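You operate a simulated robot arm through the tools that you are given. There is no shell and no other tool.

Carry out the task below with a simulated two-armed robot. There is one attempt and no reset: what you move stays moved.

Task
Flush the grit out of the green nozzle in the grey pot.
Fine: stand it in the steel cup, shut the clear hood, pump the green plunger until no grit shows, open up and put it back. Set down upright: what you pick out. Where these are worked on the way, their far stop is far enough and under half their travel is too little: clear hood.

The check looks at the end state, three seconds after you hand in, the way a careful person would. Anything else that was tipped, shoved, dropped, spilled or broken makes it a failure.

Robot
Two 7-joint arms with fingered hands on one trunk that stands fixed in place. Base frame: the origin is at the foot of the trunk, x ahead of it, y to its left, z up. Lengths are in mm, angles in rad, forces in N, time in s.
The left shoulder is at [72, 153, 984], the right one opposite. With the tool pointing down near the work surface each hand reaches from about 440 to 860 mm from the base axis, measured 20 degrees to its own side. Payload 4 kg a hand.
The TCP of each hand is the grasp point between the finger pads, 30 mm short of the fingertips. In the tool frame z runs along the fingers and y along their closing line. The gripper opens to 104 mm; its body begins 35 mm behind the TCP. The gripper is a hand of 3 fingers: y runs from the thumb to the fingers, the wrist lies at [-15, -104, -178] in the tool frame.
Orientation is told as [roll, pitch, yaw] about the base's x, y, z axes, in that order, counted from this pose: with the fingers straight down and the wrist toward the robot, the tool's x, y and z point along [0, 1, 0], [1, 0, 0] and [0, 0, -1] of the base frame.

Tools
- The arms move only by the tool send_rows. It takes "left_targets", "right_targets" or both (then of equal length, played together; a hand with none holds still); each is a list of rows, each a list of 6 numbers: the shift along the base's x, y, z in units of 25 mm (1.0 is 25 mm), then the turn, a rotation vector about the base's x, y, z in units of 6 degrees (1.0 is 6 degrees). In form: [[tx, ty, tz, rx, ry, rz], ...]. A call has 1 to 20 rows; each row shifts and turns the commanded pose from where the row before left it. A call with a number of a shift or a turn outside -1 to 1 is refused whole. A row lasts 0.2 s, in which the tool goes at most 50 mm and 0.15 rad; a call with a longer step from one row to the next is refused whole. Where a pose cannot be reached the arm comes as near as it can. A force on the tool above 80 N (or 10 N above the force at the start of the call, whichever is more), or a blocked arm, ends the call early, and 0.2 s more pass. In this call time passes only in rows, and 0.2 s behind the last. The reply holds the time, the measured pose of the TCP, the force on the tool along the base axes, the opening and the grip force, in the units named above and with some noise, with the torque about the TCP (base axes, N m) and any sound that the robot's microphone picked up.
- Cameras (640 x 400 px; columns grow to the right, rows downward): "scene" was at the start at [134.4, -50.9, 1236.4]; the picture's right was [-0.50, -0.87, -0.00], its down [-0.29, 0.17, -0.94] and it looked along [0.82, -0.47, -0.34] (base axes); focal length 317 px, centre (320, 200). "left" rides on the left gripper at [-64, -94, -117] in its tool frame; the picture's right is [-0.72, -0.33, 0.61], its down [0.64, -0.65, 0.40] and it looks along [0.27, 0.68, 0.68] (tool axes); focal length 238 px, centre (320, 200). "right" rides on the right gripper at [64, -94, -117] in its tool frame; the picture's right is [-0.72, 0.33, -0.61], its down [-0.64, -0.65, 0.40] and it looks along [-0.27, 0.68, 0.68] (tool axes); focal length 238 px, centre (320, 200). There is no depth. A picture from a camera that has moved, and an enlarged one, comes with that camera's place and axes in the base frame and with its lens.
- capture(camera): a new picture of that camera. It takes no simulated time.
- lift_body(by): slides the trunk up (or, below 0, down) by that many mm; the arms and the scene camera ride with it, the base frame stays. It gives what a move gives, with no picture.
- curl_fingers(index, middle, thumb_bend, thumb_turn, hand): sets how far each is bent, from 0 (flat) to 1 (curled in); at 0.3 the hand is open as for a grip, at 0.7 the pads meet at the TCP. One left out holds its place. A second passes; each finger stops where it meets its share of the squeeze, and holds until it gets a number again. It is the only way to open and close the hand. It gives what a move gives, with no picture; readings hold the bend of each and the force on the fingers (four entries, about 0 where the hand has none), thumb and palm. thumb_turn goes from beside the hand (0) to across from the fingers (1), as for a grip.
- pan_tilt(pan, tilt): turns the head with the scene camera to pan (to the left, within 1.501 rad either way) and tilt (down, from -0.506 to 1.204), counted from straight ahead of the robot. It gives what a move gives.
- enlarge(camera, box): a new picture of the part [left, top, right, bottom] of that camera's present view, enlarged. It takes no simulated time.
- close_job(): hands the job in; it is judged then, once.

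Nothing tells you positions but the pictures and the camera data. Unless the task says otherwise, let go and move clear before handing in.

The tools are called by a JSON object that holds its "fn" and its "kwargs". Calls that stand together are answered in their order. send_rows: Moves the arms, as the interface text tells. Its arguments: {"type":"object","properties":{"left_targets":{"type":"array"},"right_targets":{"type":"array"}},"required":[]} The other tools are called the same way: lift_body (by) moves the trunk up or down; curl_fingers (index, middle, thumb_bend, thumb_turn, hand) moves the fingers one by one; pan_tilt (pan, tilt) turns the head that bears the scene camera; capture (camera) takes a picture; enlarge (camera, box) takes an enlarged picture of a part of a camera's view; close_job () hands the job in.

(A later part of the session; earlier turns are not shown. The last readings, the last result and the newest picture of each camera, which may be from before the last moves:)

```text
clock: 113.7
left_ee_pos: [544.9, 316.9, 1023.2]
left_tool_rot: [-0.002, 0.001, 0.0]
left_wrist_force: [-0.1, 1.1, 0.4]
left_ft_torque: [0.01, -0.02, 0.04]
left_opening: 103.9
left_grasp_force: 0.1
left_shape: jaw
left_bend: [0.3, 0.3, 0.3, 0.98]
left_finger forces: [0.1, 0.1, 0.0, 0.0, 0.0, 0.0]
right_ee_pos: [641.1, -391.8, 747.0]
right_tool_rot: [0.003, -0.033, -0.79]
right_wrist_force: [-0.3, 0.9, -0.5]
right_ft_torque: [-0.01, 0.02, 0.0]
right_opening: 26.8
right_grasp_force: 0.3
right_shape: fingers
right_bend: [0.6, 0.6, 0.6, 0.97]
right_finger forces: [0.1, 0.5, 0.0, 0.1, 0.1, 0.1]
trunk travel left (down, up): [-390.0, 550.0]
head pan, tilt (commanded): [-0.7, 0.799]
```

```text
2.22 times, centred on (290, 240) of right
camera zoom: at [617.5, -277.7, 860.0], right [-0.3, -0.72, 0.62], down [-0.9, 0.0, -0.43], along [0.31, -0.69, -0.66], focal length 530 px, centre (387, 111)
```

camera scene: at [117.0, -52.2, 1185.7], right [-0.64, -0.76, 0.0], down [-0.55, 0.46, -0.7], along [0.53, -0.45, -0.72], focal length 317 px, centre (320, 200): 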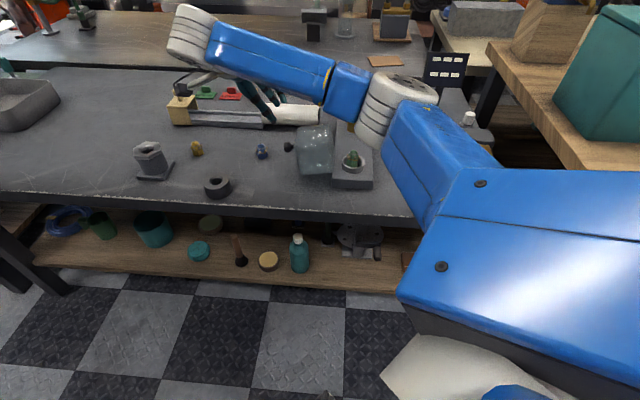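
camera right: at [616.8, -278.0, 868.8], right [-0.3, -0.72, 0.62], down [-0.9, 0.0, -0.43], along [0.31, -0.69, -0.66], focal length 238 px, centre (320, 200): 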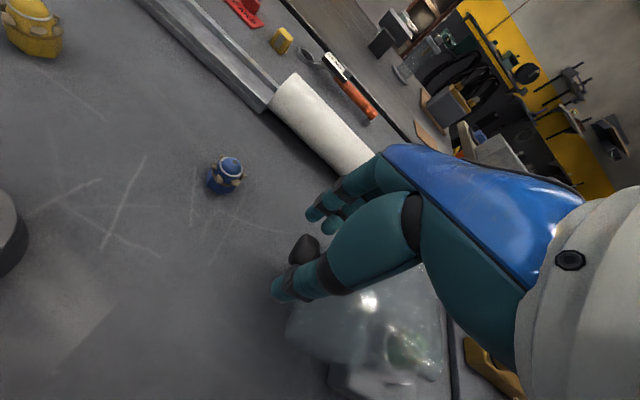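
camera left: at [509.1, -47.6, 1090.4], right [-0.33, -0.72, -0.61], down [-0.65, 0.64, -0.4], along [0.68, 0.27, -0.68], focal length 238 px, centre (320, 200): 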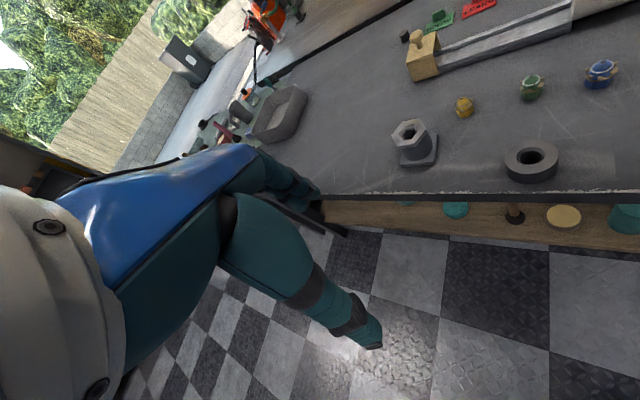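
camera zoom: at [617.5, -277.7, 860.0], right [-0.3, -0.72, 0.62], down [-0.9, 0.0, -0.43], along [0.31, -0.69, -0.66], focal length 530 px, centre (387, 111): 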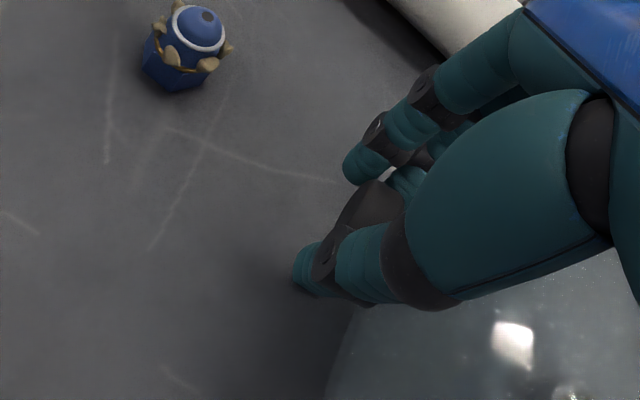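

{"fn": "curl_fingers", "kwargs": {"hand": "right", "index": 0.66, "middle": 0.66, "thumb_bend": 0.66}}

{"fn": "enlarge", "kwargs": {"camera": "right", "box": [200, 150, 380, 330]}}

```text
clock: 114.7
left_ee_pos: [544.4, 317.3, 1023.5]
left_tool_rot: [-0.001, 0.0, 0.0]
left_wrist_force: [0.1, 0.2, 0.4]
left_ft_torque: [-0.01, -0.01, 0.02]
left_opening: 103.8
left_grasp_force: 0.1
left_shape: jaw
left_bend: [0.3, 0.3, 0.3, 0.98]
left_finger forces: [0.0, 0.0, 0.0, 0.0, 0.1, 0.0]
right_ee_pos: [641.1, -392.2, 746.8]
right_tool_rot: [0.004, -0.034, -0.791]
right_wrist_force: [-1.1, 0.6, -0.1]
right_ft_torque: [-0.01, 0.03, 0.01]
right_opening: 17.4
right_grasp_force: 2.8
right_shape: fingers
right_bend: [0.64, 0.65, 0.63, 0.97]
right_finger forces: [1.2, 0.8, 0.0, 0.0, 2.6, 0.0]
trunk travel left (down, up): [-390.0, 550.0]
head pan, tilt (commanded): [-0.7, 0.799]
```

```text
2.22 times, centred on (290, 240) of right
camera zoom: at [617.4, -277.7, 860.0], right [-0.3, -0.72, 0.62], down [-0.9, 0.0, -0.43], along [0.31, -0.69, -0.66], focal length 530 px, centre (387, 111)
```

zoom: 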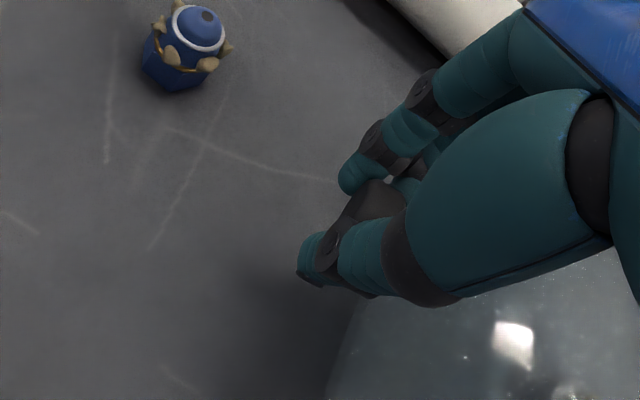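

The knob is gripped lightly. I'll firm up slightly and start lifting the hood along its hinge arc, checking after the first steps.

{"fn": "curl_fingers", "kwargs": {"hand": "right", "index": 0.7, "middle": 0.7, "thumb_bend": 0.7}}

{"fn": "send_rows", "kwargs": {"right_targets": [[-0.15, -0.15, 0.46, 0, 0, 0], [-0.184, -0.184, 0.44, 0, 0, 0], [-0.215, -0.215, 0.408, 0, 0, 0]]}}

{"fn": "enlarge", "kwargs": {"camera": "right", "box": [200, 150, 420, 370]}}

{"fn": "enlarge", "kwargs": {"camera": "scene", "box": [240, 80, 400, 200]}}

```text
clock: 115.7
left_ee_pos: [544.5, 316.0, 1024.2]
left_tool_rot: [0.0, 0.0, 0.0]
left_wrist_force: [0.0, 0.1, 0.0]
left_ft_torque: [-0.01, -0.04, -0.01]
left_opening: 103.5
left_grasp_force: 0.0
left_shape: jaw
left_bend: [0.3, 0.3, 0.3, 0.98]
left_finger forces: [0.0, 0.0, 0.1, 0.0, 0.0, 0.0]
right_ee_pos: [641.4, -392.8, 746.7]
right_tool_rot: [0.003, -0.033, -0.79]
right_wrist_force: [0.5, -1.2, 0.2]
right_ft_torque: [0.0, 0.03, 0.05]
right_opening: 15.5
right_grasp_force: 6.2
right_shape: fingers
right_bend: [0.65, 0.67, 0.64, 0.97]
right_finger forces: [3.7, 2.7, 0.1, 0.0, 5.6, 0.0]
trunk travel left (down, up): [-390.0, 550.0]
head pan, tilt (commanded): [-0.7, 0.799]
```

```text
clock: 116.5
left_ee_pos: [544.0, 317.2, 1024.0]
left_tool_rot: [-0.002, 0.0, 0.0]
left_wrist_force: [0.0, -0.3, 0.3]
left_ft_torque: [-0.03, -0.04, -0.01]
left_opening: 103.8
left_grasp_force: 0.0
left_shape: jaw
left_bend: [0.3, 0.3, 0.3, 0.98]
left_finger forces: [0.0, 0.1, 0.0, 0.0, 0.0, 0.1]
right_ee_pos: [627.3, -405.3, 780.2]
right_tool_rot: [0.001, -0.032, -0.79]
right_wrist_force: [1.1, 1.2, -0.6]
right_ft_torque: [0.06, -0.01, 0.03]
right_opening: 14.7
right_grasp_force: 5.4
right_shape: fingers
right_bend: [0.66, 0.68, 0.65, 0.97]
right_finger forces: [3.2, 2.6, 0.0, 0.0, 5.2, 0.0]
trunk travel left (down, up): [-390.0, 550.0]
head pan, tilt (commanded): [-0.7, 0.799]
```

```text
1.82 times, centred on (310, 260) of right
camera zoom: at [603.7, -291.7, 893.0], right [-0.3, -0.72, 0.62], down [-0.9, 0.0, -0.43], along [0.31, -0.69, -0.66], focal length 433 px, centre (338, 91)
```

zoom: 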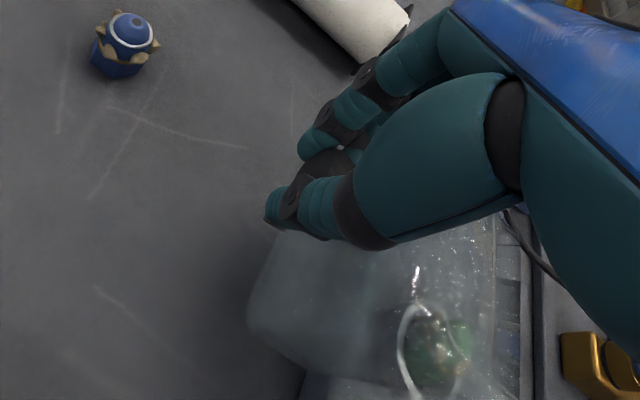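

```text
3.33 times, centred on (320, 140) of scene
camera zoom: at [115.8, -53.8, 1185.8], right [-0.64, -0.77, 0.0], down [-0.55, 0.46, -0.7], along [0.53, -0.45, -0.72], focal length 1056 px, centre (320, 400)
```

zoom: 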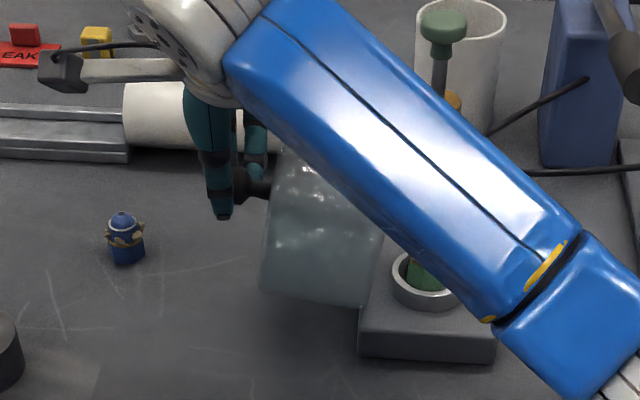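

The hood follows the arc with low forces. Continuing.

{"fn": "send_rows", "kwargs": {"right_targets": [[-0.246, -0.246, 0.372, 0, 0, 0], [-0.269, -0.269, 0.336, 0, 0, 0], [-0.294, -0.294, 0.296, 0, 0, 0], [-0.314, -0.314, 0.248, 0, 0, 0]]}}

{"fn": "enlarge", "kwargs": {"camera": "right", "box": [200, 150, 420, 370]}}

{"fn": "enlarge", "kwargs": {"camera": "scene", "box": [240, 80, 400, 200]}}

```text
clock: 117.5
left_ee_pos: [545.6, 316.0, 1023.9]
left_tool_rot: [0.0, 0.0, 0.0]
left_wrist_force: [0.4, -0.7, 0.0]
left_ft_torque: [0.01, 0.03, 0.03]
left_opening: 103.9
left_grasp_force: 0.0
left_shape: jaw
left_bend: [0.3, 0.3, 0.3, 0.98]
left_finger forces: [0.1, 0.1, 0.0, 0.1, 0.1, 0.1]
right_ee_pos: [599.2, -434.7, 810.6]
right_tool_rot: [0.005, -0.032, -0.791]
right_wrist_force: [-0.7, 1.4, -2.5]
right_ft_torque: [0.04, -0.03, 0.0]
right_opening: 11.9
right_grasp_force: 4.6
right_shape: fingers
right_bend: [0.67, 0.68, 0.66, 0.97]
right_finger forces: [2.1, 3.4, 0.0, 0.0, 4.5, 0.0]
trunk travel left (down, up): [-390.0, 550.0]
head pan, tilt (commanded): [-0.7, 0.799]
```

```text
1.82 times, centred on (310, 260) of right
camera zoom: at [575.8, -320.4, 924.2], right [-0.3, -0.72, 0.62], down [-0.9, 0.0, -0.43], along [0.31, -0.69, -0.66], focal length 433 px, centre (338, 91)
```

zoom: 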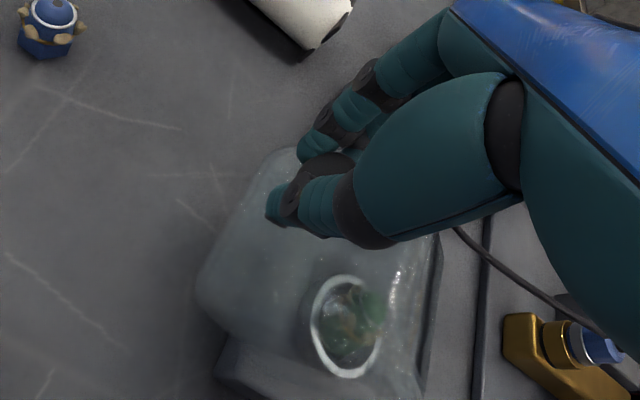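

```text
3.33 times, centred on (320, 140) of scene
camera zoom: at [115.8, -54.3, 1185.7], right [-0.64, -0.76, 0.0], down [-0.55, 0.46, -0.7], along [0.53, -0.45, -0.72], focal length 1056 px, centre (320, 400)
```

zoom: 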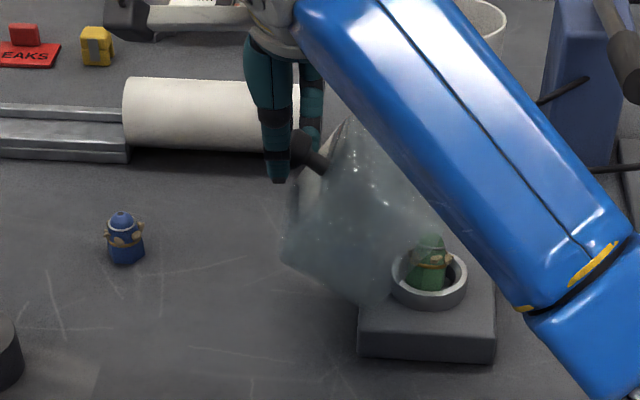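

{"fn": "send_rows", "kwargs": {"right_targets": [[-0.331, -0.331, 0.17, 0, 0, 0], [-0.345, -0.345, 0.12, 0, 0, 0], [-0.351, -0.351, 0.07, 0, 0, 0]]}}

{"fn": "enlarge", "kwargs": {"camera": "right", "box": [200, 150, 420, 370]}}

{"fn": "enlarge", "kwargs": {"camera": "scene", "box": [240, 80, 400, 200]}}

```text
clock: 118.3
left_ee_pos: [544.8, 316.1, 1024.4]
left_tool_rot: [-0.001, -0.001, 0.001]
left_wrist_force: [0.5, -0.3, -0.8]
left_ft_torque: [0.05, 0.01, -0.03]
left_opening: 104.0
left_grasp_force: 0.1
left_shape: jaw
left_bend: [0.3, 0.3, 0.3, 0.98]
left_finger forces: [0.0, 0.0, 0.0, 0.0, 0.1, 0.0]
right_ee_pos: [573.5, -459.1, 818.8]
right_tool_rot: [0.003, -0.032, -0.79]
right_wrist_force: [0.5, 0.7, -2.5]
right_ft_torque: [0.01, -0.01, 0.0]
right_opening: 6.8
right_grasp_force: 3.4
right_shape: fingers
right_bend: [0.69, 0.68, 0.67, 0.97]
right_finger forces: [0.9, 3.3, 0.0, 0.0, 2.7, 0.0]
trunk travel left (down, up): [-390.0, 550.0]
head pan, tilt (commanded): [-0.7, 0.799]
```

```text
1.82 times, centred on (310, 260) of right
camera zoom: at [550.3, -346.2, 933.0], right [-0.3, -0.72, 0.62], down [-0.9, 0.0, -0.43], along [0.31, -0.69, -0.66], focal length 433 px, centre (338, 91)
```

zoom: 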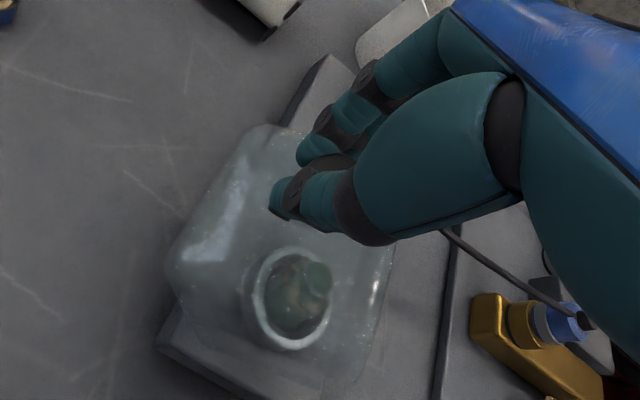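

```text
3.33 times, centred on (320, 140) of scene
camera zoom: at [115.9, -54.6, 1185.7], right [-0.64, -0.77, 0.0], down [-0.55, 0.46, -0.7], along [0.53, -0.45, -0.72], focal length 1056 px, centre (320, 400)
```

zoom: 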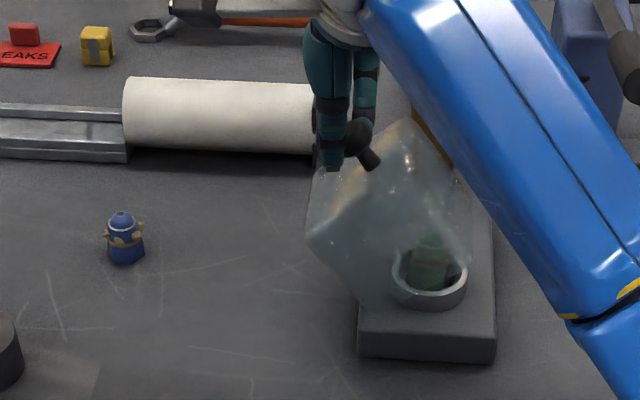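

The hood is past its balance point (~60°) and the knob is leading the fingers a bit. Continuing the arc down to closed.

{"fn": "send_rows", "kwargs": {"right_targets": [[-0.37, -0.37, 0.03, 0, 0, 0], [-0.37, -0.37, -0.02, 0, 0, 0], [-0.37, -0.37, -0.06, 0, 0, 0]]}}

{"fn": "enlarge", "kwargs": {"camera": "right", "box": [200, 150, 420, 370]}}

{"fn": "enlarge", "kwargs": {"camera": "scene", "box": [240, 80, 400, 200]}}

```text
clock: 119.1
left_ee_pos: [545.4, 316.1, 1023.6]
left_tool_rot: [-0.001, 0.003, 0.0]
left_wrist_force: [1.2, 0.5, -0.2]
left_ft_torque: [0.02, -0.03, -0.01]
left_opening: 103.8
left_grasp_force: 0.0
left_shape: jaw
left_bend: [0.3, 0.3, 0.3, 0.98]
left_finger forces: [0.0, 0.0, 0.0, 0.0, 0.0, 0.1]
right_ee_pos: [547.8, -488.5, 817.5]
right_tool_rot: [0.005, -0.033, -0.79]
right_wrist_force: [1.9, 0.9, -5.2]
right_ft_torque: [0.1, -0.06, 0.02]
right_opening: 4.2
right_grasp_force: 4.4
right_shape: fingers
right_bend: [0.69, 0.68, 0.69, 0.97]
right_finger forces: [1.4, 5.6, 0.0, 0.1, 1.9, 0.1]
trunk travel left (down, up): [-390.0, 550.0]
head pan, tilt (commanded): [-0.7, 0.799]
```

```text
1.82 times, centred on (310, 260) of right
camera zoom: at [523.0, -373.9, 931.7], right [-0.3, -0.73, 0.62], down [-0.9, 0.0, -0.43], along [0.31, -0.69, -0.66], focal length 433 px, centre (338, 91)
```

zoom: 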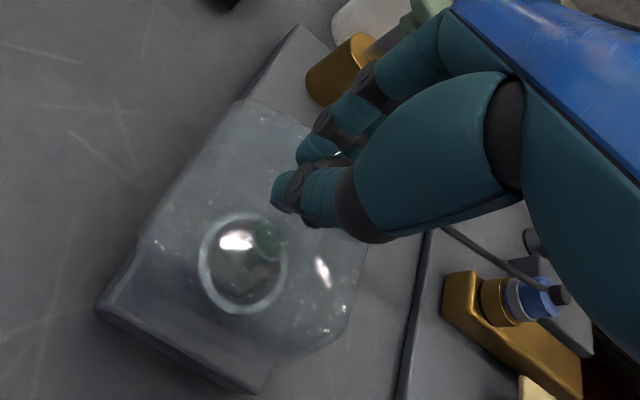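

```text
3.33 times, centred on (320, 140) of scene
camera zoom: at [116.7, -55.2, 1185.5], right [-0.64, -0.77, 0.0], down [-0.55, 0.46, -0.69], along [0.53, -0.45, -0.72], focal length 1056 px, centre (320, 400)
```

zoom: 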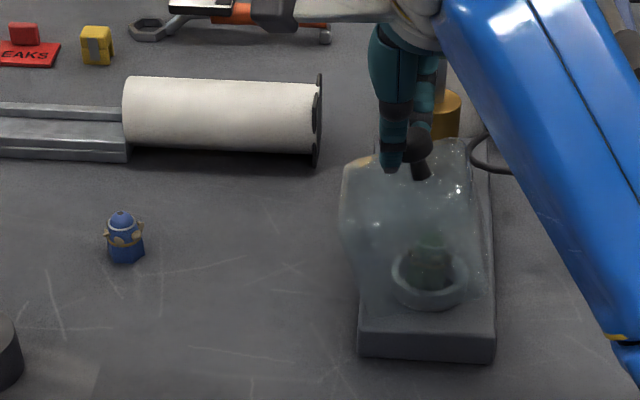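

{"fn": "send_rows", "kwargs": {"right_targets": [[-0.35, -0.35, -0.14, 0, 0, 0], [-0.35, -0.35, -0.2, 0, 0, 0]]}}

{"fn": "enlarge", "kwargs": {"camera": "right", "box": [200, 150, 420, 370]}}

{"fn": "enlarge", "kwargs": {"camera": "scene", "box": [270, 80, 400, 200]}}

```text
clock: 119.7
left_ee_pos: [545.1, 316.2, 1024.3]
left_tool_rot: [0.001, 0.001, 0.002]
left_wrist_force: [-0.4, 0.2, -0.4]
left_ft_torque: [0.03, 0.04, -0.04]
left_opening: 103.8
left_grasp_force: 0.1
left_shape: jaw
left_bend: [0.3, 0.3, 0.3, 0.98]
left_finger forces: [0.1, 0.0, 0.0, 0.0, 0.0, 0.0]
right_ee_pos: [529.0, -505.6, 809.7]
right_tool_rot: [0.004, -0.03, -0.79]
right_wrist_force: [1.7, 1.9, -5.4]
right_ft_torque: [0.17, -0.05, -0.03]
right_opening: 3.7
right_grasp_force: 5.4
right_shape: fingers
right_bend: [0.69, 0.67, 0.69, 0.97]
right_finger forces: [2.0, 6.5, 0.0, 0.0, 2.2, 0.0]
trunk travel left (down, up): [-390.0, 550.0]
head pan, tilt (commanded): [-0.7, 0.799]
```

```text
1.82 times, centred on (310, 260) of right
camera zoom: at [505.7, -391.1, 923.2], right [-0.3, -0.73, 0.62], down [-0.9, 0.0, -0.43], along [0.31, -0.69, -0.66], focal length 433 px, centre (338, 91)
```

zoom: 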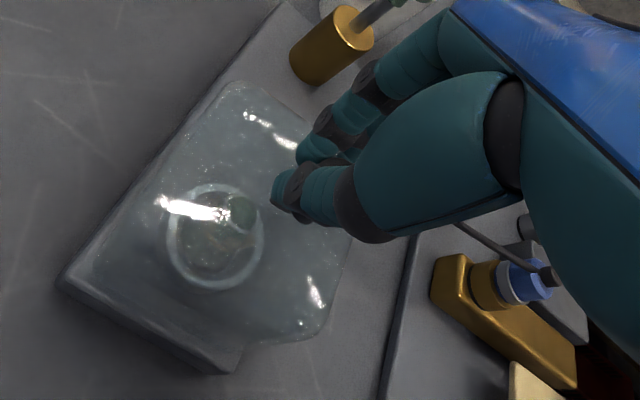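

```text
3.33 times, centred on (335, 140) of scene
camera zoom: at [116.9, -55.1, 1185.6], right [-0.64, -0.77, 0.0], down [-0.55, 0.46, -0.69], along [0.53, -0.45, -0.72], focal length 1056 px, centre (270, 400)
```

zoom: 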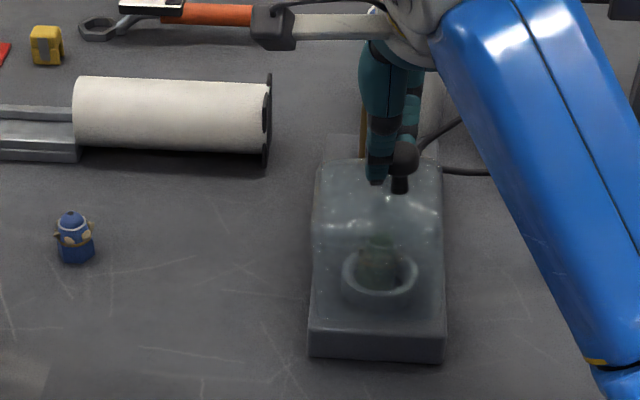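

The hood is nearly shut and hanging slightly on the fingers. I'll lower a little more to seat it, then release the knob.

{"fn": "send_rows", "kwargs": {"right_targets": [[-0.12, -0.12, -0.2, 0, 0, 0], [0, 0, -0.16, 0, 0, 0]]}}

{"fn": "curl_fingers", "kwargs": {"hand": "right", "index": 0.6, "middle": 0.6, "thumb_bend": 0.6}}

{"fn": "enlarge", "kwargs": {"camera": "right", "box": [200, 150, 420, 370]}}

{"fn": "enlarge", "kwargs": {"camera": "scene", "box": [270, 80, 400, 200]}}

```text
clock: 120.3
left_ee_pos: [544.3, 315.4, 1023.2]
left_tool_rot: [-0.001, 0.002, 0.0]
left_wrist_force: [0.4, -0.9, 0.5]
left_ft_torque: [-0.02, -0.02, 0.01]
left_opening: 103.7
left_grasp_force: 0.1
left_shape: jaw
left_bend: [0.3, 0.3, 0.3, 0.98]
left_finger forces: [0.0, 0.0, 0.0, 0.0, 0.1, 0.0]
right_ee_pos: [526.2, -509.9, 802.3]
right_tool_rot: [0.003, -0.034, -0.792]
right_wrist_force: [0.9, -1.6, 0.1]
right_ft_torque: [-0.02, -0.06, 0.04]
right_opening: 2.5
right_grasp_force: 2.3
right_shape: fingers
right_bend: [0.7, 0.68, 0.69, 0.97]
right_finger forces: [0.2, 2.1, 0.1, 0.0, 1.1, 0.1]
trunk travel left (down, up): [-390.0, 550.0]
head pan, tilt (commanded): [-0.7, 0.799]
```

```text
clock: 121.3
left_ee_pos: [544.0, 315.4, 1024.4]
left_tool_rot: [0.001, -0.001, 0.0]
left_wrist_force: [0.2, -0.1, 0.1]
left_ft_torque: [0.0, -0.03, -0.01]
left_opening: 104.1
left_grasp_force: 0.1
left_shape: jaw
left_bend: [0.3, 0.3, 0.3, 0.98]
left_finger forces: [0.0, 0.0, 0.1, 0.0, 0.0, 0.0]
right_ee_pos: [526.0, -508.6, 802.0]
right_tool_rot: [0.005, -0.033, -0.79]
right_wrist_force: [0.4, 0.7, 0.3]
right_ft_torque: [-0.02, 0.01, -0.03]
right_opening: 25.3
right_grasp_force: 0.1
right_shape: fingers
right_bend: [0.6, 0.6, 0.6, 0.97]
right_finger forces: [0.0, 0.0, 0.0, 0.1, 0.1, 0.0]
trunk travel left (down, up): [-390.0, 550.0]
head pan, tilt (commanded): [-0.7, 0.799]
```

```text
1.82 times, centred on (310, 260) of right
camera zoom: at [502.5, -394.0, 915.1], right [-0.3, -0.72, 0.62], down [-0.9, 0.0, -0.43], along [0.31, -0.69, -0.66], focal length 433 px, centre (338, 91)
```

zoom: 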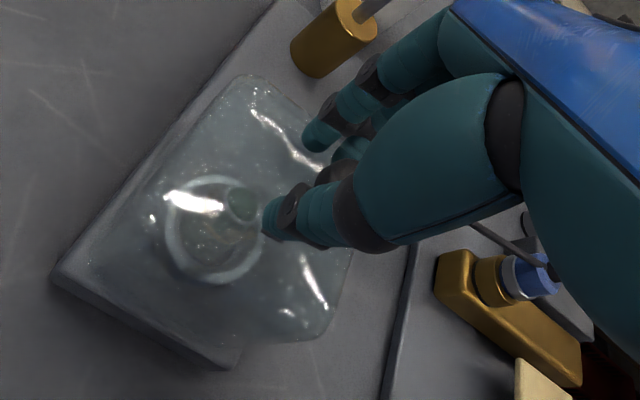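

```text
3.33 times, centred on (335, 140) of scene
camera zoom: at [115.5, -54.2, 1185.8], right [-0.64, -0.76, 0.0], down [-0.55, 0.46, -0.7], along [0.53, -0.45, -0.72], focal length 1056 px, centre (270, 400)
```

zoom: 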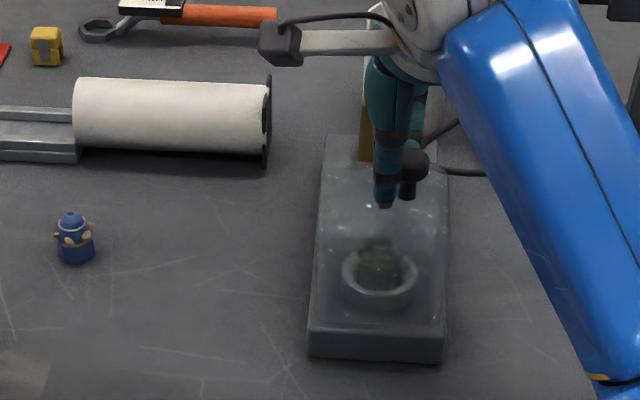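

The knob is free and the hood looks seated. I'll lift the hand off and inspect closely whether it is fully shut.

{"fn": "curl_fingers", "kwargs": {"hand": "right", "index": 0.5, "middle": 0.5, "thumb_bend": 0.5}}

{"fn": "send_rows", "kwargs": {"right_targets": [[0, 0, 0.5, 0, 0, 0], [0, 0, 1, 0, 0, 0], [0, 0, 1, 0, 0, 0]]}}

{"fn": "capture", "kwargs": {"camera": "right"}}

{"fn": "enlarge", "kwargs": {"camera": "scene", "box": [290, 100, 390, 200]}}

```text
clock: 122.3
left_ee_pos: [544.2, 316.2, 1024.3]
left_tool_rot: [-0.001, 0.001, -0.001]
left_wrist_force: [0.5, 0.4, 0.2]
left_ft_torque: [0.01, -0.02, 0.0]
left_opening: 103.9
left_grasp_force: 0.1
left_shape: jaw
left_bend: [0.3, 0.3, 0.3, 0.98]
left_finger forces: [0.0, 0.0, 0.1, 0.1, 0.0, 0.0]
right_ee_pos: [526.2, -507.6, 801.6]
right_tool_rot: [0.004, -0.035, -0.791]
right_wrist_force: [0.0, 0.7, 0.1]
right_ft_torque: [0.0, 0.02, 0.0]
right_opening: 51.1
right_grasp_force: 0.1
right_shape: fingers
right_bend: [0.5, 0.5, 0.5, 0.97]
right_finger forces: [0.0, 0.1, 0.0, 0.0, 0.0, 0.0]
trunk travel left (down, up): [-390.0, 550.0]
head pan, tilt (commanded): [-0.7, 0.799]
```

```text
clock: 123.1
left_ee_pos: [544.7, 317.0, 1023.2]
left_tool_rot: [-0.001, 0.0, -0.001]
left_wrist_force: [0.1, -0.2, 0.0]
left_ft_torque: [-0.02, 0.01, 0.03]
left_opening: 104.0
left_grasp_force: 0.1
left_shape: jaw
left_bend: [0.3, 0.3, 0.3, 0.98]
left_finger forces: [0.0, 0.1, 0.1, 0.0, 0.1, 0.1]
right_ee_pos: [526.0, -508.3, 864.7]
right_tool_rot: [0.003, -0.031, -0.791]
right_wrist_force: [0.5, 0.2, 0.6]
right_ft_torque: [-0.01, -0.03, -0.01]
right_opening: 51.6
right_grasp_force: 0.1
right_shape: fingers
right_bend: [0.5, 0.5, 0.5, 0.97]
right_finger forces: [0.0, 0.0, 0.0, 0.1, 0.0, 0.0]
trunk travel left (down, up): [-390.0, 550.0]
head pan, tilt (commanded): [-0.7, 0.799]
```

```text
taken
camera right: at [502.5, -394.2, 978.3], right [-0.3, -0.72, 0.62], down [-0.9, 0.0, -0.43], along [0.31, -0.69, -0.66], focal length 238 px, centre (320, 200)
```

right: 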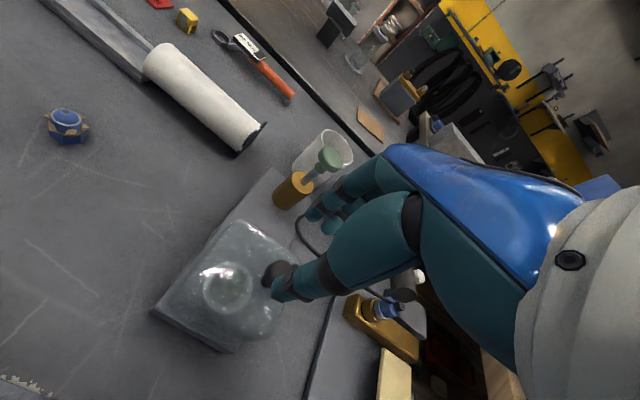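

```text
4.00 times, centred on (340, 150) of scene
camera zoom: at [115.6, -53.9, 1185.8], right [-0.64, -0.76, 0.0], down [-0.55, 0.46, -0.7], along [0.53, -0.45, -0.72], focal length 1267 px, centre (240, 400)
```

zoom: 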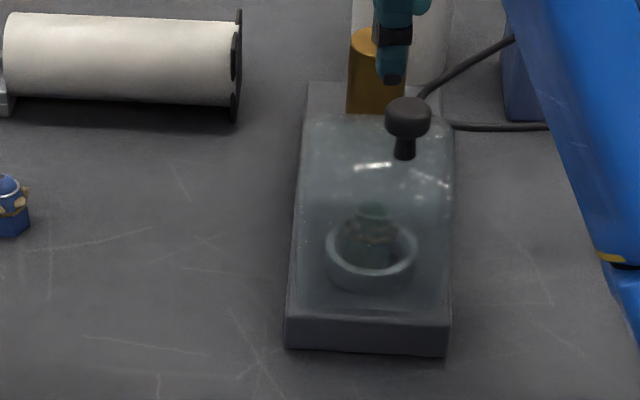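

{"fn": "enlarge", "kwargs": {"camera": "right", "box": [140, 200, 320, 360]}}

```text
2.50 times, centred on (230, 280) of right
camera zoom: at [502.5, -394.2, 978.3], right [-0.3, -0.72, 0.62], down [-0.9, 0.0, -0.43], along [0.31, -0.69, -0.66], focal length 596 px, centre (545, 0)
```

zoom: 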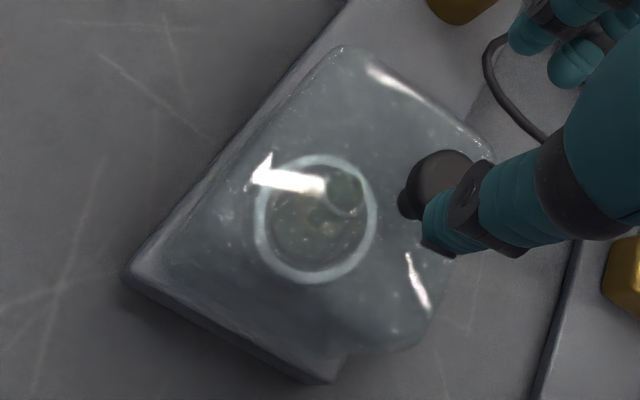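

The hood sits flush over the cup. Now for the plunger: I'll pinch the fingertips together as a pusher and move above the green cap near (646, -625).

{"fn": "curl_fingers", "kwargs": {"hand": "right", "index": 0.72, "middle": 0.72, "thumb_bend": 0.72}}

{"fn": "send_rows", "kwargs": {"right_targets": [[0.8, -0.78, 0, 0, 0, 0], [0.8, -0.78, 0, 0, 0, 0], [0.8, -0.78, 0, 0, 0, 0], [0.8, -0.78, 0, 0, 0, 0], [0.8, -0.78, 0, 0, 0, 0], [0.8, -0.78, 0, 0, 0, 0]]}}

{"fn": "capture", "kwargs": {"camera": "right"}}

{"fn": "capture", "kwargs": {"camera": "scene"}}

```text
clock: 124.1
left_ee_pos: [544.7, 316.8, 1023.9]
left_tool_rot: [0.001, 0.0, -0.001]
left_wrist_force: [-0.6, 0.2, 0.2]
left_ft_torque: [-0.02, 0.02, 0.01]
left_opening: 104.0
left_grasp_force: 0.0
left_shape: jaw
left_bend: [0.3, 0.3, 0.3, 0.98]
left_finger forces: [0.1, 0.1, 0.0, 0.0, 0.0, 0.0]
right_ee_pos: [526.6, -509.2, 865.2]
right_tool_rot: [0.005, -0.031, -0.79]
right_wrist_force: [0.5, -0.1, -0.9]
right_ft_torque: [-0.01, 0.01, -0.01]
right_opening: 0.0
right_grasp_force: 0.1
right_shape: fingers
right_bend: [0.72, 0.72, 0.71, 0.97]
right_finger forces: [0.1, 0.0, 0.0, 0.1, 0.1, 0.0]
trunk travel left (down, up): [-390.0, 550.0]
head pan, tilt (commanded): [-0.7, 0.799]
```

```text
clock: 125.5
left_ee_pos: [545.4, 316.2, 1023.8]
left_tool_rot: [0.0, 0.001, 0.0]
left_wrist_force: [-0.4, 0.3, 0.2]
left_ft_torque: [0.02, 0.02, -0.02]
left_opening: 103.9
left_grasp_force: 0.0
left_shape: jaw
left_bend: [0.3, 0.3, 0.3, 0.98]
left_finger forces: [0.1, 0.1, 0.0, 0.1, 0.0, 0.1]
right_ee_pos: [647.0, -626.4, 862.6]
right_tool_rot: [0.001, -0.033, -0.79]
right_wrist_force: [0.6, -0.6, -0.1]
right_ft_torque: [-0.02, 0.02, 0.0]
right_opening: 0.1
right_grasp_force: 0.1
right_shape: fingers
right_bend: [0.72, 0.72, 0.71, 0.97]
right_finger forces: [0.0, 0.0, 0.0, 0.0, 0.1, 0.1]
trunk travel left (down, up): [-390.0, 550.0]
head pan, tilt (commanded): [-0.7, 0.799]
```

```text
taken
camera right: at [623.0, -511.9, 976.4], right [-0.3, -0.72, 0.62], down [-0.9, 0.0, -0.43], along [0.31, -0.69, -0.66], focal length 238 px, centre (320, 200)
```

right: 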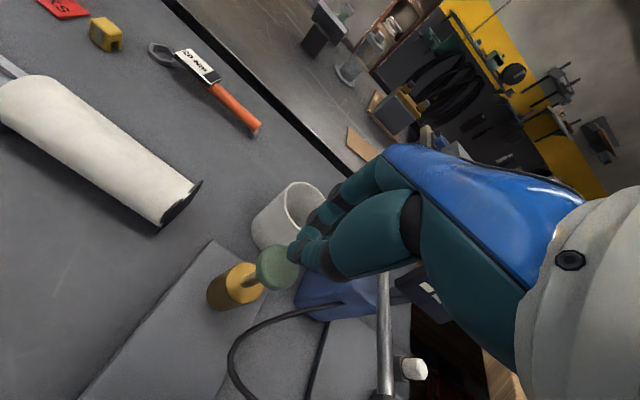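

```text
taken
camera scene: at [116.5, -54.6, 1185.6], right [-0.64, -0.76, 0.0], down [-0.55, 0.46, -0.7], along [0.53, -0.45, -0.72], focal length 317 px, centre (320, 200)
```

scene: 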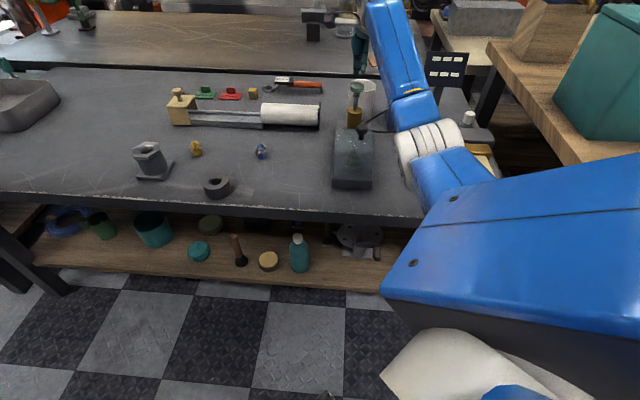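

{"fn": "enlarge", "kwargs": {"camera": "right", "box": [200, 190, 360, 320]}}

{"fn": "enlarge", "kwargs": {"camera": "scene", "box": [310, 30, 410, 200]}}

```text
3.08 times, centred on (280, 255) of right
camera zoom: at [623.0, -511.9, 976.4], right [-0.3, -0.72, 0.62], down [-0.9, 0.0, -0.43], along [0.31, -0.69, -0.66], focal length 733 px, centre (443, 31)
```

zoom: 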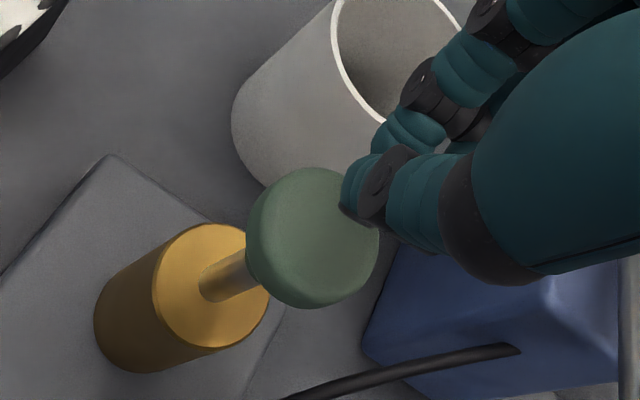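

```text
2.35 times, centred on (360, 115) of scene
camera zoom: at [116.5, -54.6, 1185.6], right [-0.64, -0.76, 0.0], down [-0.55, 0.46, -0.7], along [0.53, -0.45, -0.72], focal length 745 px, centre (226, 400)
```

zoom: 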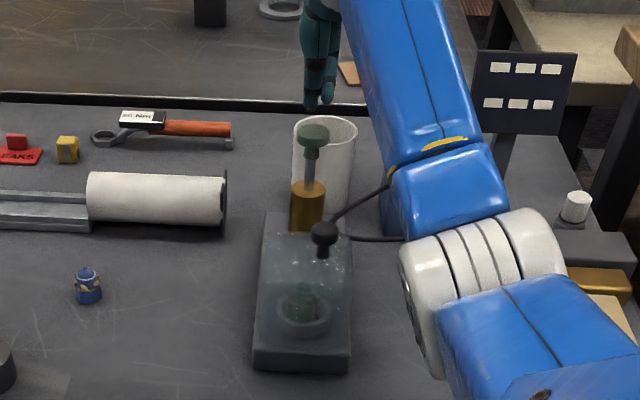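

The pinched fingertips are directly over the cap (≈(645, -627, 797)). Pressing down slowly for a first test stroke.

{"fn": "send_rows", "kwargs": {"right_targets": [[-0.06, 0, -0.8, 0, 0, 0], [0, 0, -0.5, 0, 0, 0], [0, 0, -0.3, 0, 0, 0]]}}

{"fn": "enlarge", "kwargs": {"camera": "right", "box": [200, 190, 360, 320]}}

```text
clock: 126.3
left_ee_pos: [543.6, 316.6, 1023.2]
left_tool_rot: [-0.001, 0.001, -0.001]
left_wrist_force: [0.4, 0.6, -1.2]
left_ft_torque: [-0.01, 0.02, -0.01]
left_opening: 103.8
left_grasp_force: 0.1
left_shape: jaw
left_bend: [0.3, 0.3, 0.3, 0.98]
left_finger forces: [0.1, 0.0, 0.0, 0.0, 0.0, 0.1]
right_ee_pos: [644.7, -625.2, 823.9]
right_tool_rot: [0.004, -0.032, -0.792]
right_wrist_force: [-0.9, -0.5, 1.6]
right_ft_torque: [-0.01, 0.01, 0.03]
right_opening: 0.1
right_grasp_force: 0.0
right_shape: fingers
right_bend: [0.72, 0.72, 0.71, 0.97]
right_finger forces: [0.0, 0.0, 0.1, 0.0, 0.0, 0.1]
trunk travel left (down, up): [-390.0, 550.0]
head pan, tilt (commanded): [-0.7, 0.799]
```

```text
3.08 times, centred on (280, 255) of right
camera zoom: at [620.8, -511.1, 937.2], right [-0.3, -0.72, 0.62], down [-0.9, 0.0, -0.43], along [0.31, -0.69, -0.66], focal length 733 px, centre (443, 31)
```

zoom: 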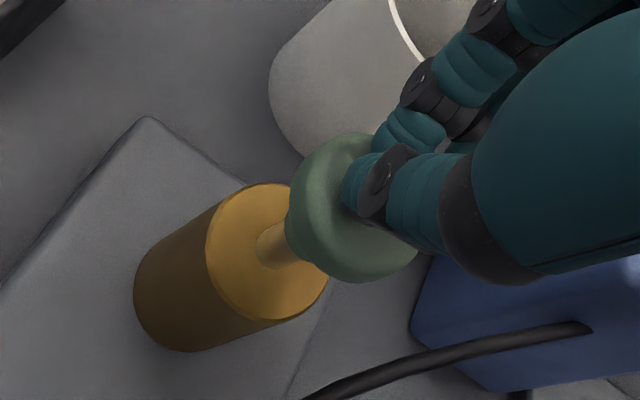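

{"fn": "send_rows", "kwargs": {"right_targets": [[0, 0, -0.3, 0, 0, 0], [0, 0, -0.3, 0, 0, 0], [0, 0, -0.3, 0, 0, 0]]}}

{"fn": "enlarge", "kwargs": {"camera": "right", "box": [200, 190, 360, 320]}}

{"fn": "enlarge", "kwargs": {"camera": "scene", "box": [310, 70, 410, 200]}}

```text
clock: 127.1
left_ee_pos: [542.7, 318.5, 1025.1]
left_tool_rot: [-0.004, -0.001, -0.001]
left_wrist_force: [-0.5, 0.0, -0.3]
left_ft_torque: [0.03, 0.0, 0.0]
left_opening: 103.8
left_grasp_force: 0.0
left_shape: jaw
left_bend: [0.3, 0.3, 0.3, 0.98]
left_finger forces: [0.0, 0.1, 0.0, 0.0, 0.1, 0.0]
right_ee_pos: [643.6, -624.4, 805.6]
right_tool_rot: [0.004, -0.038, -0.79]
right_wrist_force: [0.8, -0.1, 7.5]
right_ft_torque: [0.06, -0.01, 0.03]
right_opening: 0.4
right_grasp_force: 5.0
right_shape: fingers
right_bend: [0.72, 0.72, 0.72, 0.97]
right_finger forces: [0.0, 0.0, 0.0, 0.0, 10.1, 0.0]
trunk travel left (down, up): [-390.0, 550.0]
head pan, tilt (commanded): [-0.7, 0.799]
```

```text
3.08 times, centred on (280, 255) of right
camera zoom: at [619.4, -509.8, 917.7], right [-0.3, -0.72, 0.62], down [-0.9, 0.0, -0.43], along [0.31, -0.69, -0.65], focal length 733 px, centre (443, 31)
```

zoom: 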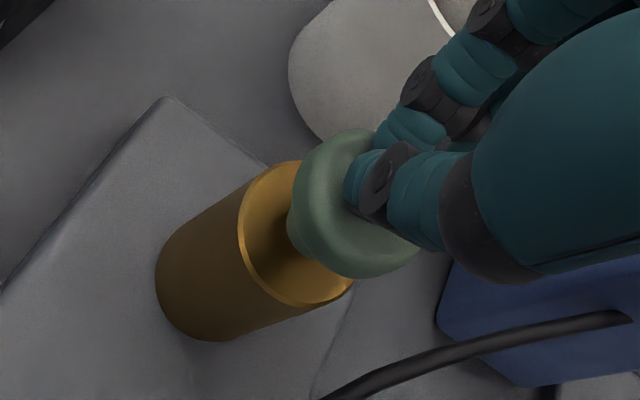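

```text
3.08 times, centred on (360, 135) of scene
camera zoom: at [113.9, -52.5, 1186.2], right [-0.64, -0.76, 0.0], down [-0.55, 0.46, -0.7], along [0.53, -0.45, -0.72], focal length 974 px, centre (197, 400)
```

zoom: 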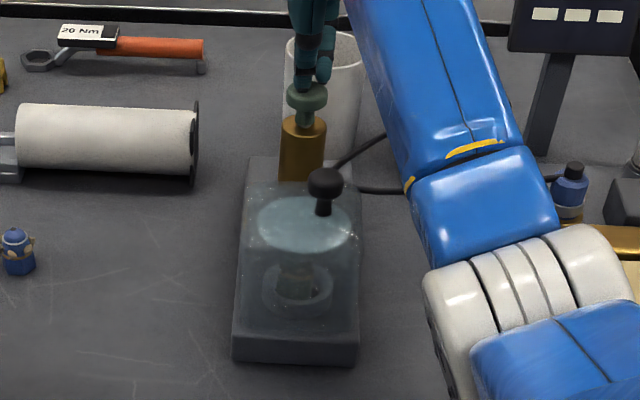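

The plunger goes down at ~8 N and a spray fan appears inside the hood. Pressing on toward the end of the stroke.

{"fn": "send_rows", "kwargs": {"right_targets": [[0, 0, -0.3, 0, 0, 0], [0, 0, -0.3, 0, 0, 0]]}}

{"fn": "enlarge", "kwargs": {"camera": "right", "box": [200, 190, 360, 320]}}

{"fn": "enlarge", "kwargs": {"camera": "scene", "box": [310, 70, 410, 200]}}

```text
clock: 127.7
left_ee_pos: [538.7, 323.3, 1026.8]
left_tool_rot: [-0.009, -0.005, 0.001]
left_wrist_force: [-0.2, -0.2, 0.4]
left_ft_torque: [0.0, 0.01, 0.03]
left_opening: 104.1
left_grasp_force: 0.2
left_shape: jaw
left_bend: [0.3, 0.3, 0.3, 0.98]
left_finger forces: [0.0, 0.0, 0.0, 0.0, 0.0, 0.0]
right_ee_pos: [642.1, -621.1, 801.1]
right_tool_rot: [0.008, -0.056, -0.791]
right_wrist_force: [-4.9, -1.7, 39.7]
right_ft_torque: [0.3, -0.12, 0.02]
right_opening: 0.0
right_grasp_force: 18.8
right_shape: fingers
right_bend: [0.72, 0.72, 0.73, 0.98]
right_finger forces: [0.0, 0.0, 0.1, 0.0, 36.7, 0.1]
trunk travel left (down, up): [-390.0, 550.0]
head pan, tilt (commanded): [-0.7, 0.799]
```

```text
3.08 times, centred on (280, 255) of right
camera zoom: at [615.6, -505.5, 912.9], right [-0.31, -0.72, 0.63], down [-0.9, 0.0, -0.44], along [0.32, -0.7, -0.64], focal length 733 px, centre (443, 31)
```

zoom: 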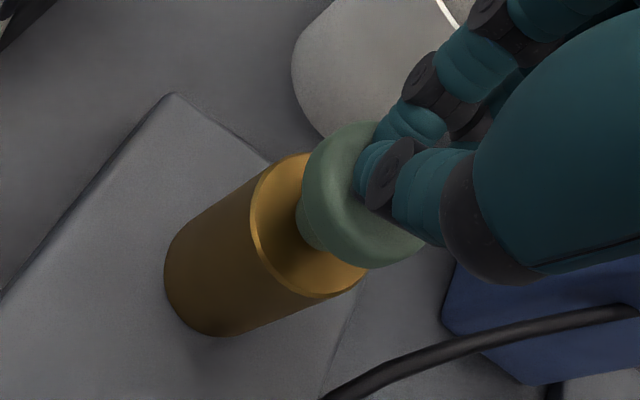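

```text
3.08 times, centred on (360, 135) of scene
camera zoom: at [107.0, -45.2, 1187.7], right [-0.64, -0.76, 0.0], down [-0.54, 0.46, -0.7], along [0.54, -0.45, -0.71], focal length 974 px, centre (197, 400)
```

zoom: 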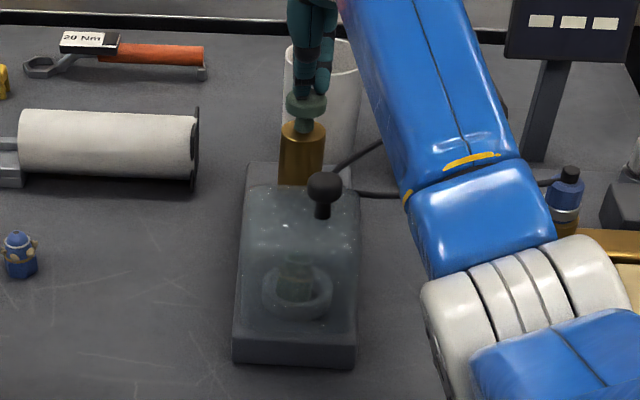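

It hit the bottom stop (40 N at TCP z≈801; ~20 mm stroke). I'll back off and check that the plunger returns and what the grit looks like.

{"fn": "send_rows", "kwargs": {"right_targets": [[0, 0, 0.6, 0, 0, 0], [0, 0, 0.6, 0, 0, 0], [0, 0, 0.4, 0, 0, 0]]}}

{"fn": "enlarge", "kwargs": {"camera": "right", "box": [200, 190, 360, 320]}}

{"fn": "enlarge", "kwargs": {"camera": "scene", "box": [320, 110, 380, 190]}}

```text
clock: 128.5
left_ee_pos: [544.2, 318.2, 1024.4]
left_tool_rot: [-0.003, 0.0, 0.0]
left_wrist_force: [0.3, -0.9, 0.8]
left_ft_torque: [-0.03, 0.01, -0.01]
left_opening: 103.9
left_grasp_force: 0.2
left_shape: jaw
left_bend: [0.3, 0.3, 0.3, 0.98]
left_finger forces: [0.0, 0.1, 0.0, 0.0, 0.0, 0.0]
right_ee_pos: [643.6, -624.0, 825.1]
right_tool_rot: [0.004, -0.031, -0.79]
right_wrist_force: [-0.7, 0.0, 0.7]
right_ft_torque: [0.0, -0.01, 0.02]
right_opening: 0.4
right_grasp_force: 0.0
right_shape: fingers
right_bend: [0.72, 0.72, 0.71, 0.97]
right_finger forces: [0.1, 0.0, 0.1, 0.0, 0.0, 0.0]
trunk travel left (down, up): [-390.0, 550.0]
head pan, tilt (commanded): [-0.7, 0.799]
```

```text
3.08 times, centred on (280, 255) of right
camera zoom: at [619.9, -509.9, 938.8], right [-0.29, -0.73, 0.62], down [-0.91, 0.0, -0.42], along [0.31, -0.69, -0.66], focal length 733 px, centre (443, 31)
```

zoom: 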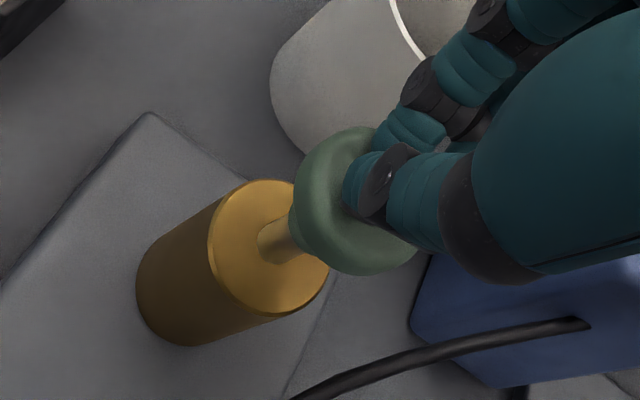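

```text
5.00 times, centred on (350, 150) of scene
camera zoom: at [115.1, -53.5, 1185.7], right [-0.64, -0.76, 0.0], down [-0.55, 0.46, -0.7], along [0.53, -0.45, -0.72], focal length 1584 px, centre (170, 450)
```

zoom: 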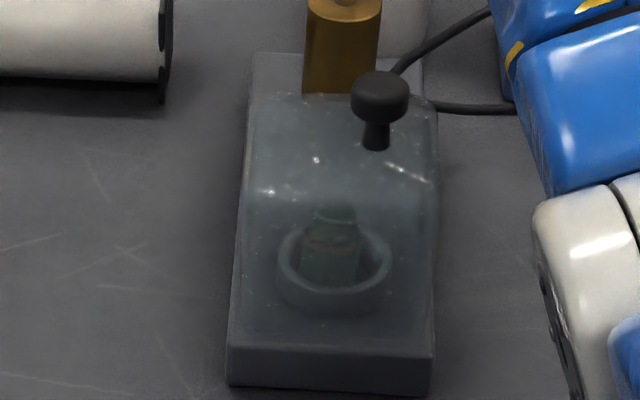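

The plunger springs back and some grit remains. I'll do three full strokes.

{"fn": "send_rows", "kwargs": {"right_targets": [[0, 0, -0.5, 0, 0, 0], [0, 0, -0.55, 0, 0, 0], [0, 0, 0.5, 0, 0, 0], [0, 0, 0.6, 0, 0, 0], [0, 0, -0.55, 0, 0, 0], [0, 0, -0.55, 0, 0, 0], [0, 0, 0.55, 0, 0, 0], [0, 0, 0.55, 0, 0, 0], [0, 0, -0.55, 0, 0, 0], [0, 0, -0.55, 0, 0, 0], [0, 0, 0.55, 0, 0, 0], [0, 0, 0.55, 0, 0, 0]]}}

{"fn": "enlarge", "kwargs": {"camera": "right", "box": [200, 190, 360, 320]}}

{"fn": "enlarge", "kwargs": {"camera": "scene", "box": [320, 110, 380, 190]}}

```text
clock: 131.1
left_ee_pos: [544.8, 316.3, 1024.9]
left_tool_rot: [-0.004, -0.001, 0.0]
left_wrist_force: [1.1, -0.5, 1.1]
left_ft_torque: [-0.02, -0.02, 0.0]
left_opening: 103.7
left_grasp_force: 0.1
left_shape: jaw
left_bend: [0.3, 0.3, 0.3, 0.98]
left_finger forces: [0.0, 0.0, 0.1, 0.1, 0.1, 0.0]
right_ee_pos: [643.4, -626.9, 827.5]
right_tool_rot: [0.004, -0.032, -0.791]
right_wrist_force: [0.3, -0.5, 0.3]
right_ft_torque: [-0.01, -0.03, -0.01]
right_opening: 0.0
right_grasp_force: 0.1
right_shape: fingers
right_bend: [0.72, 0.72, 0.71, 0.97]
right_finger forces: [0.0, 0.1, 0.0, 0.1, 0.0, 0.0]
trunk travel left (down, up): [-390.0, 550.0]
head pan, tilt (commanded): [-0.7, 0.799]
```

```text
3.08 times, centred on (280, 255) of right
camera zoom: at [620.0, -511.1, 940.7], right [-0.3, -0.72, 0.62], down [-0.9, 0.0, -0.43], along [0.31, -0.69, -0.66], focal length 733 px, centre (443, 31)
```

zoom: 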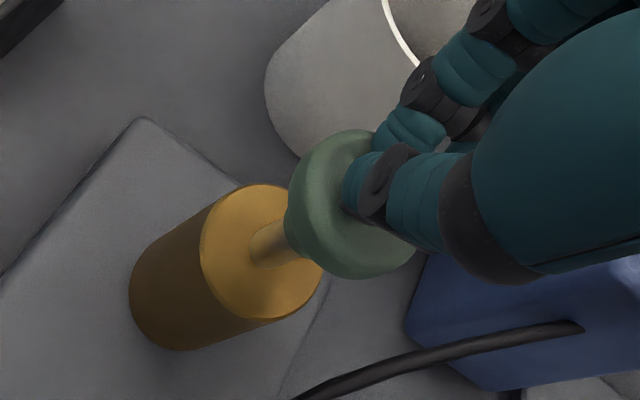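

```text
5.00 times, centred on (350, 150) of scene
camera zoom: at [115.5, -54.3, 1185.7], right [-0.64, -0.76, 0.0], down [-0.55, 0.46, -0.7], along [0.53, -0.45, -0.72], focal length 1584 px, centre (170, 450)
```

zoom: 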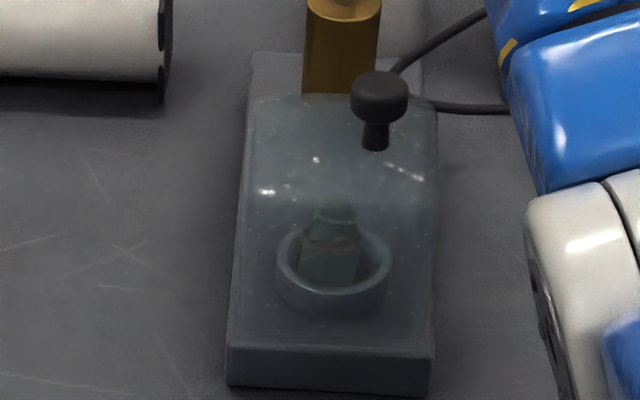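

{"fn": "enlarge", "kwargs": {"camera": "scene", "box": [336, 146, 360, 170]}}

{"fn": "enlarge", "kwargs": {"camera": "scene", "box": [250, 138, 274, 162]}}

```text
16.00 times, centred on (348, 158) of scene
camera zoom: at [115.5, -54.3, 1185.7], right [-0.64, -0.76, 0.0], down [-0.55, 0.46, -0.7], along [0.53, -0.45, -0.72], focal length 5067 px, centre (-128, 872)
```

zoom: 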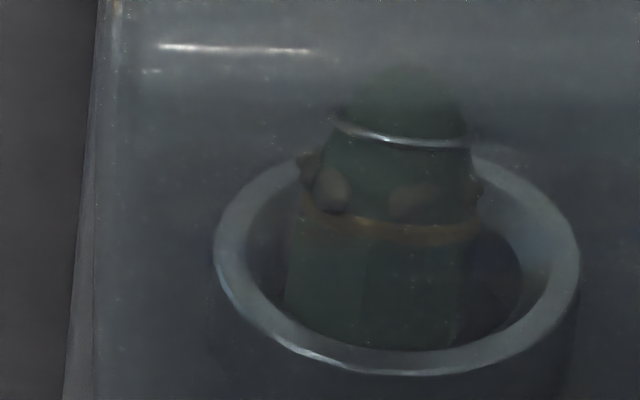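

```text
16.00 times, centred on (262, 150) of scene
camera zoom: at [115.5, -54.3, 1185.7], right [-0.64, -0.76, 0.0], down [-0.55, 0.46, -0.7], along [0.53, -0.45, -0.72], focal length 5067 px, centre (1248, 1000)
```

zoom: 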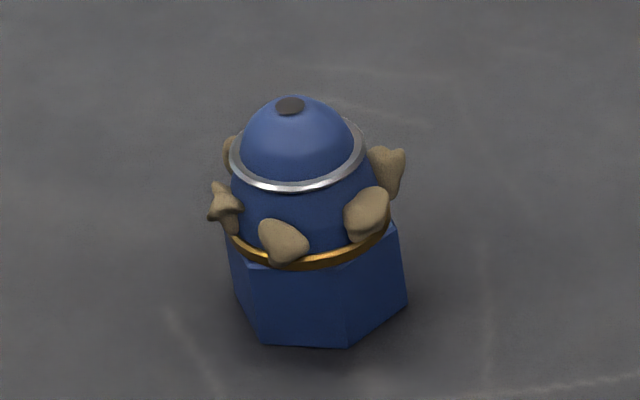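

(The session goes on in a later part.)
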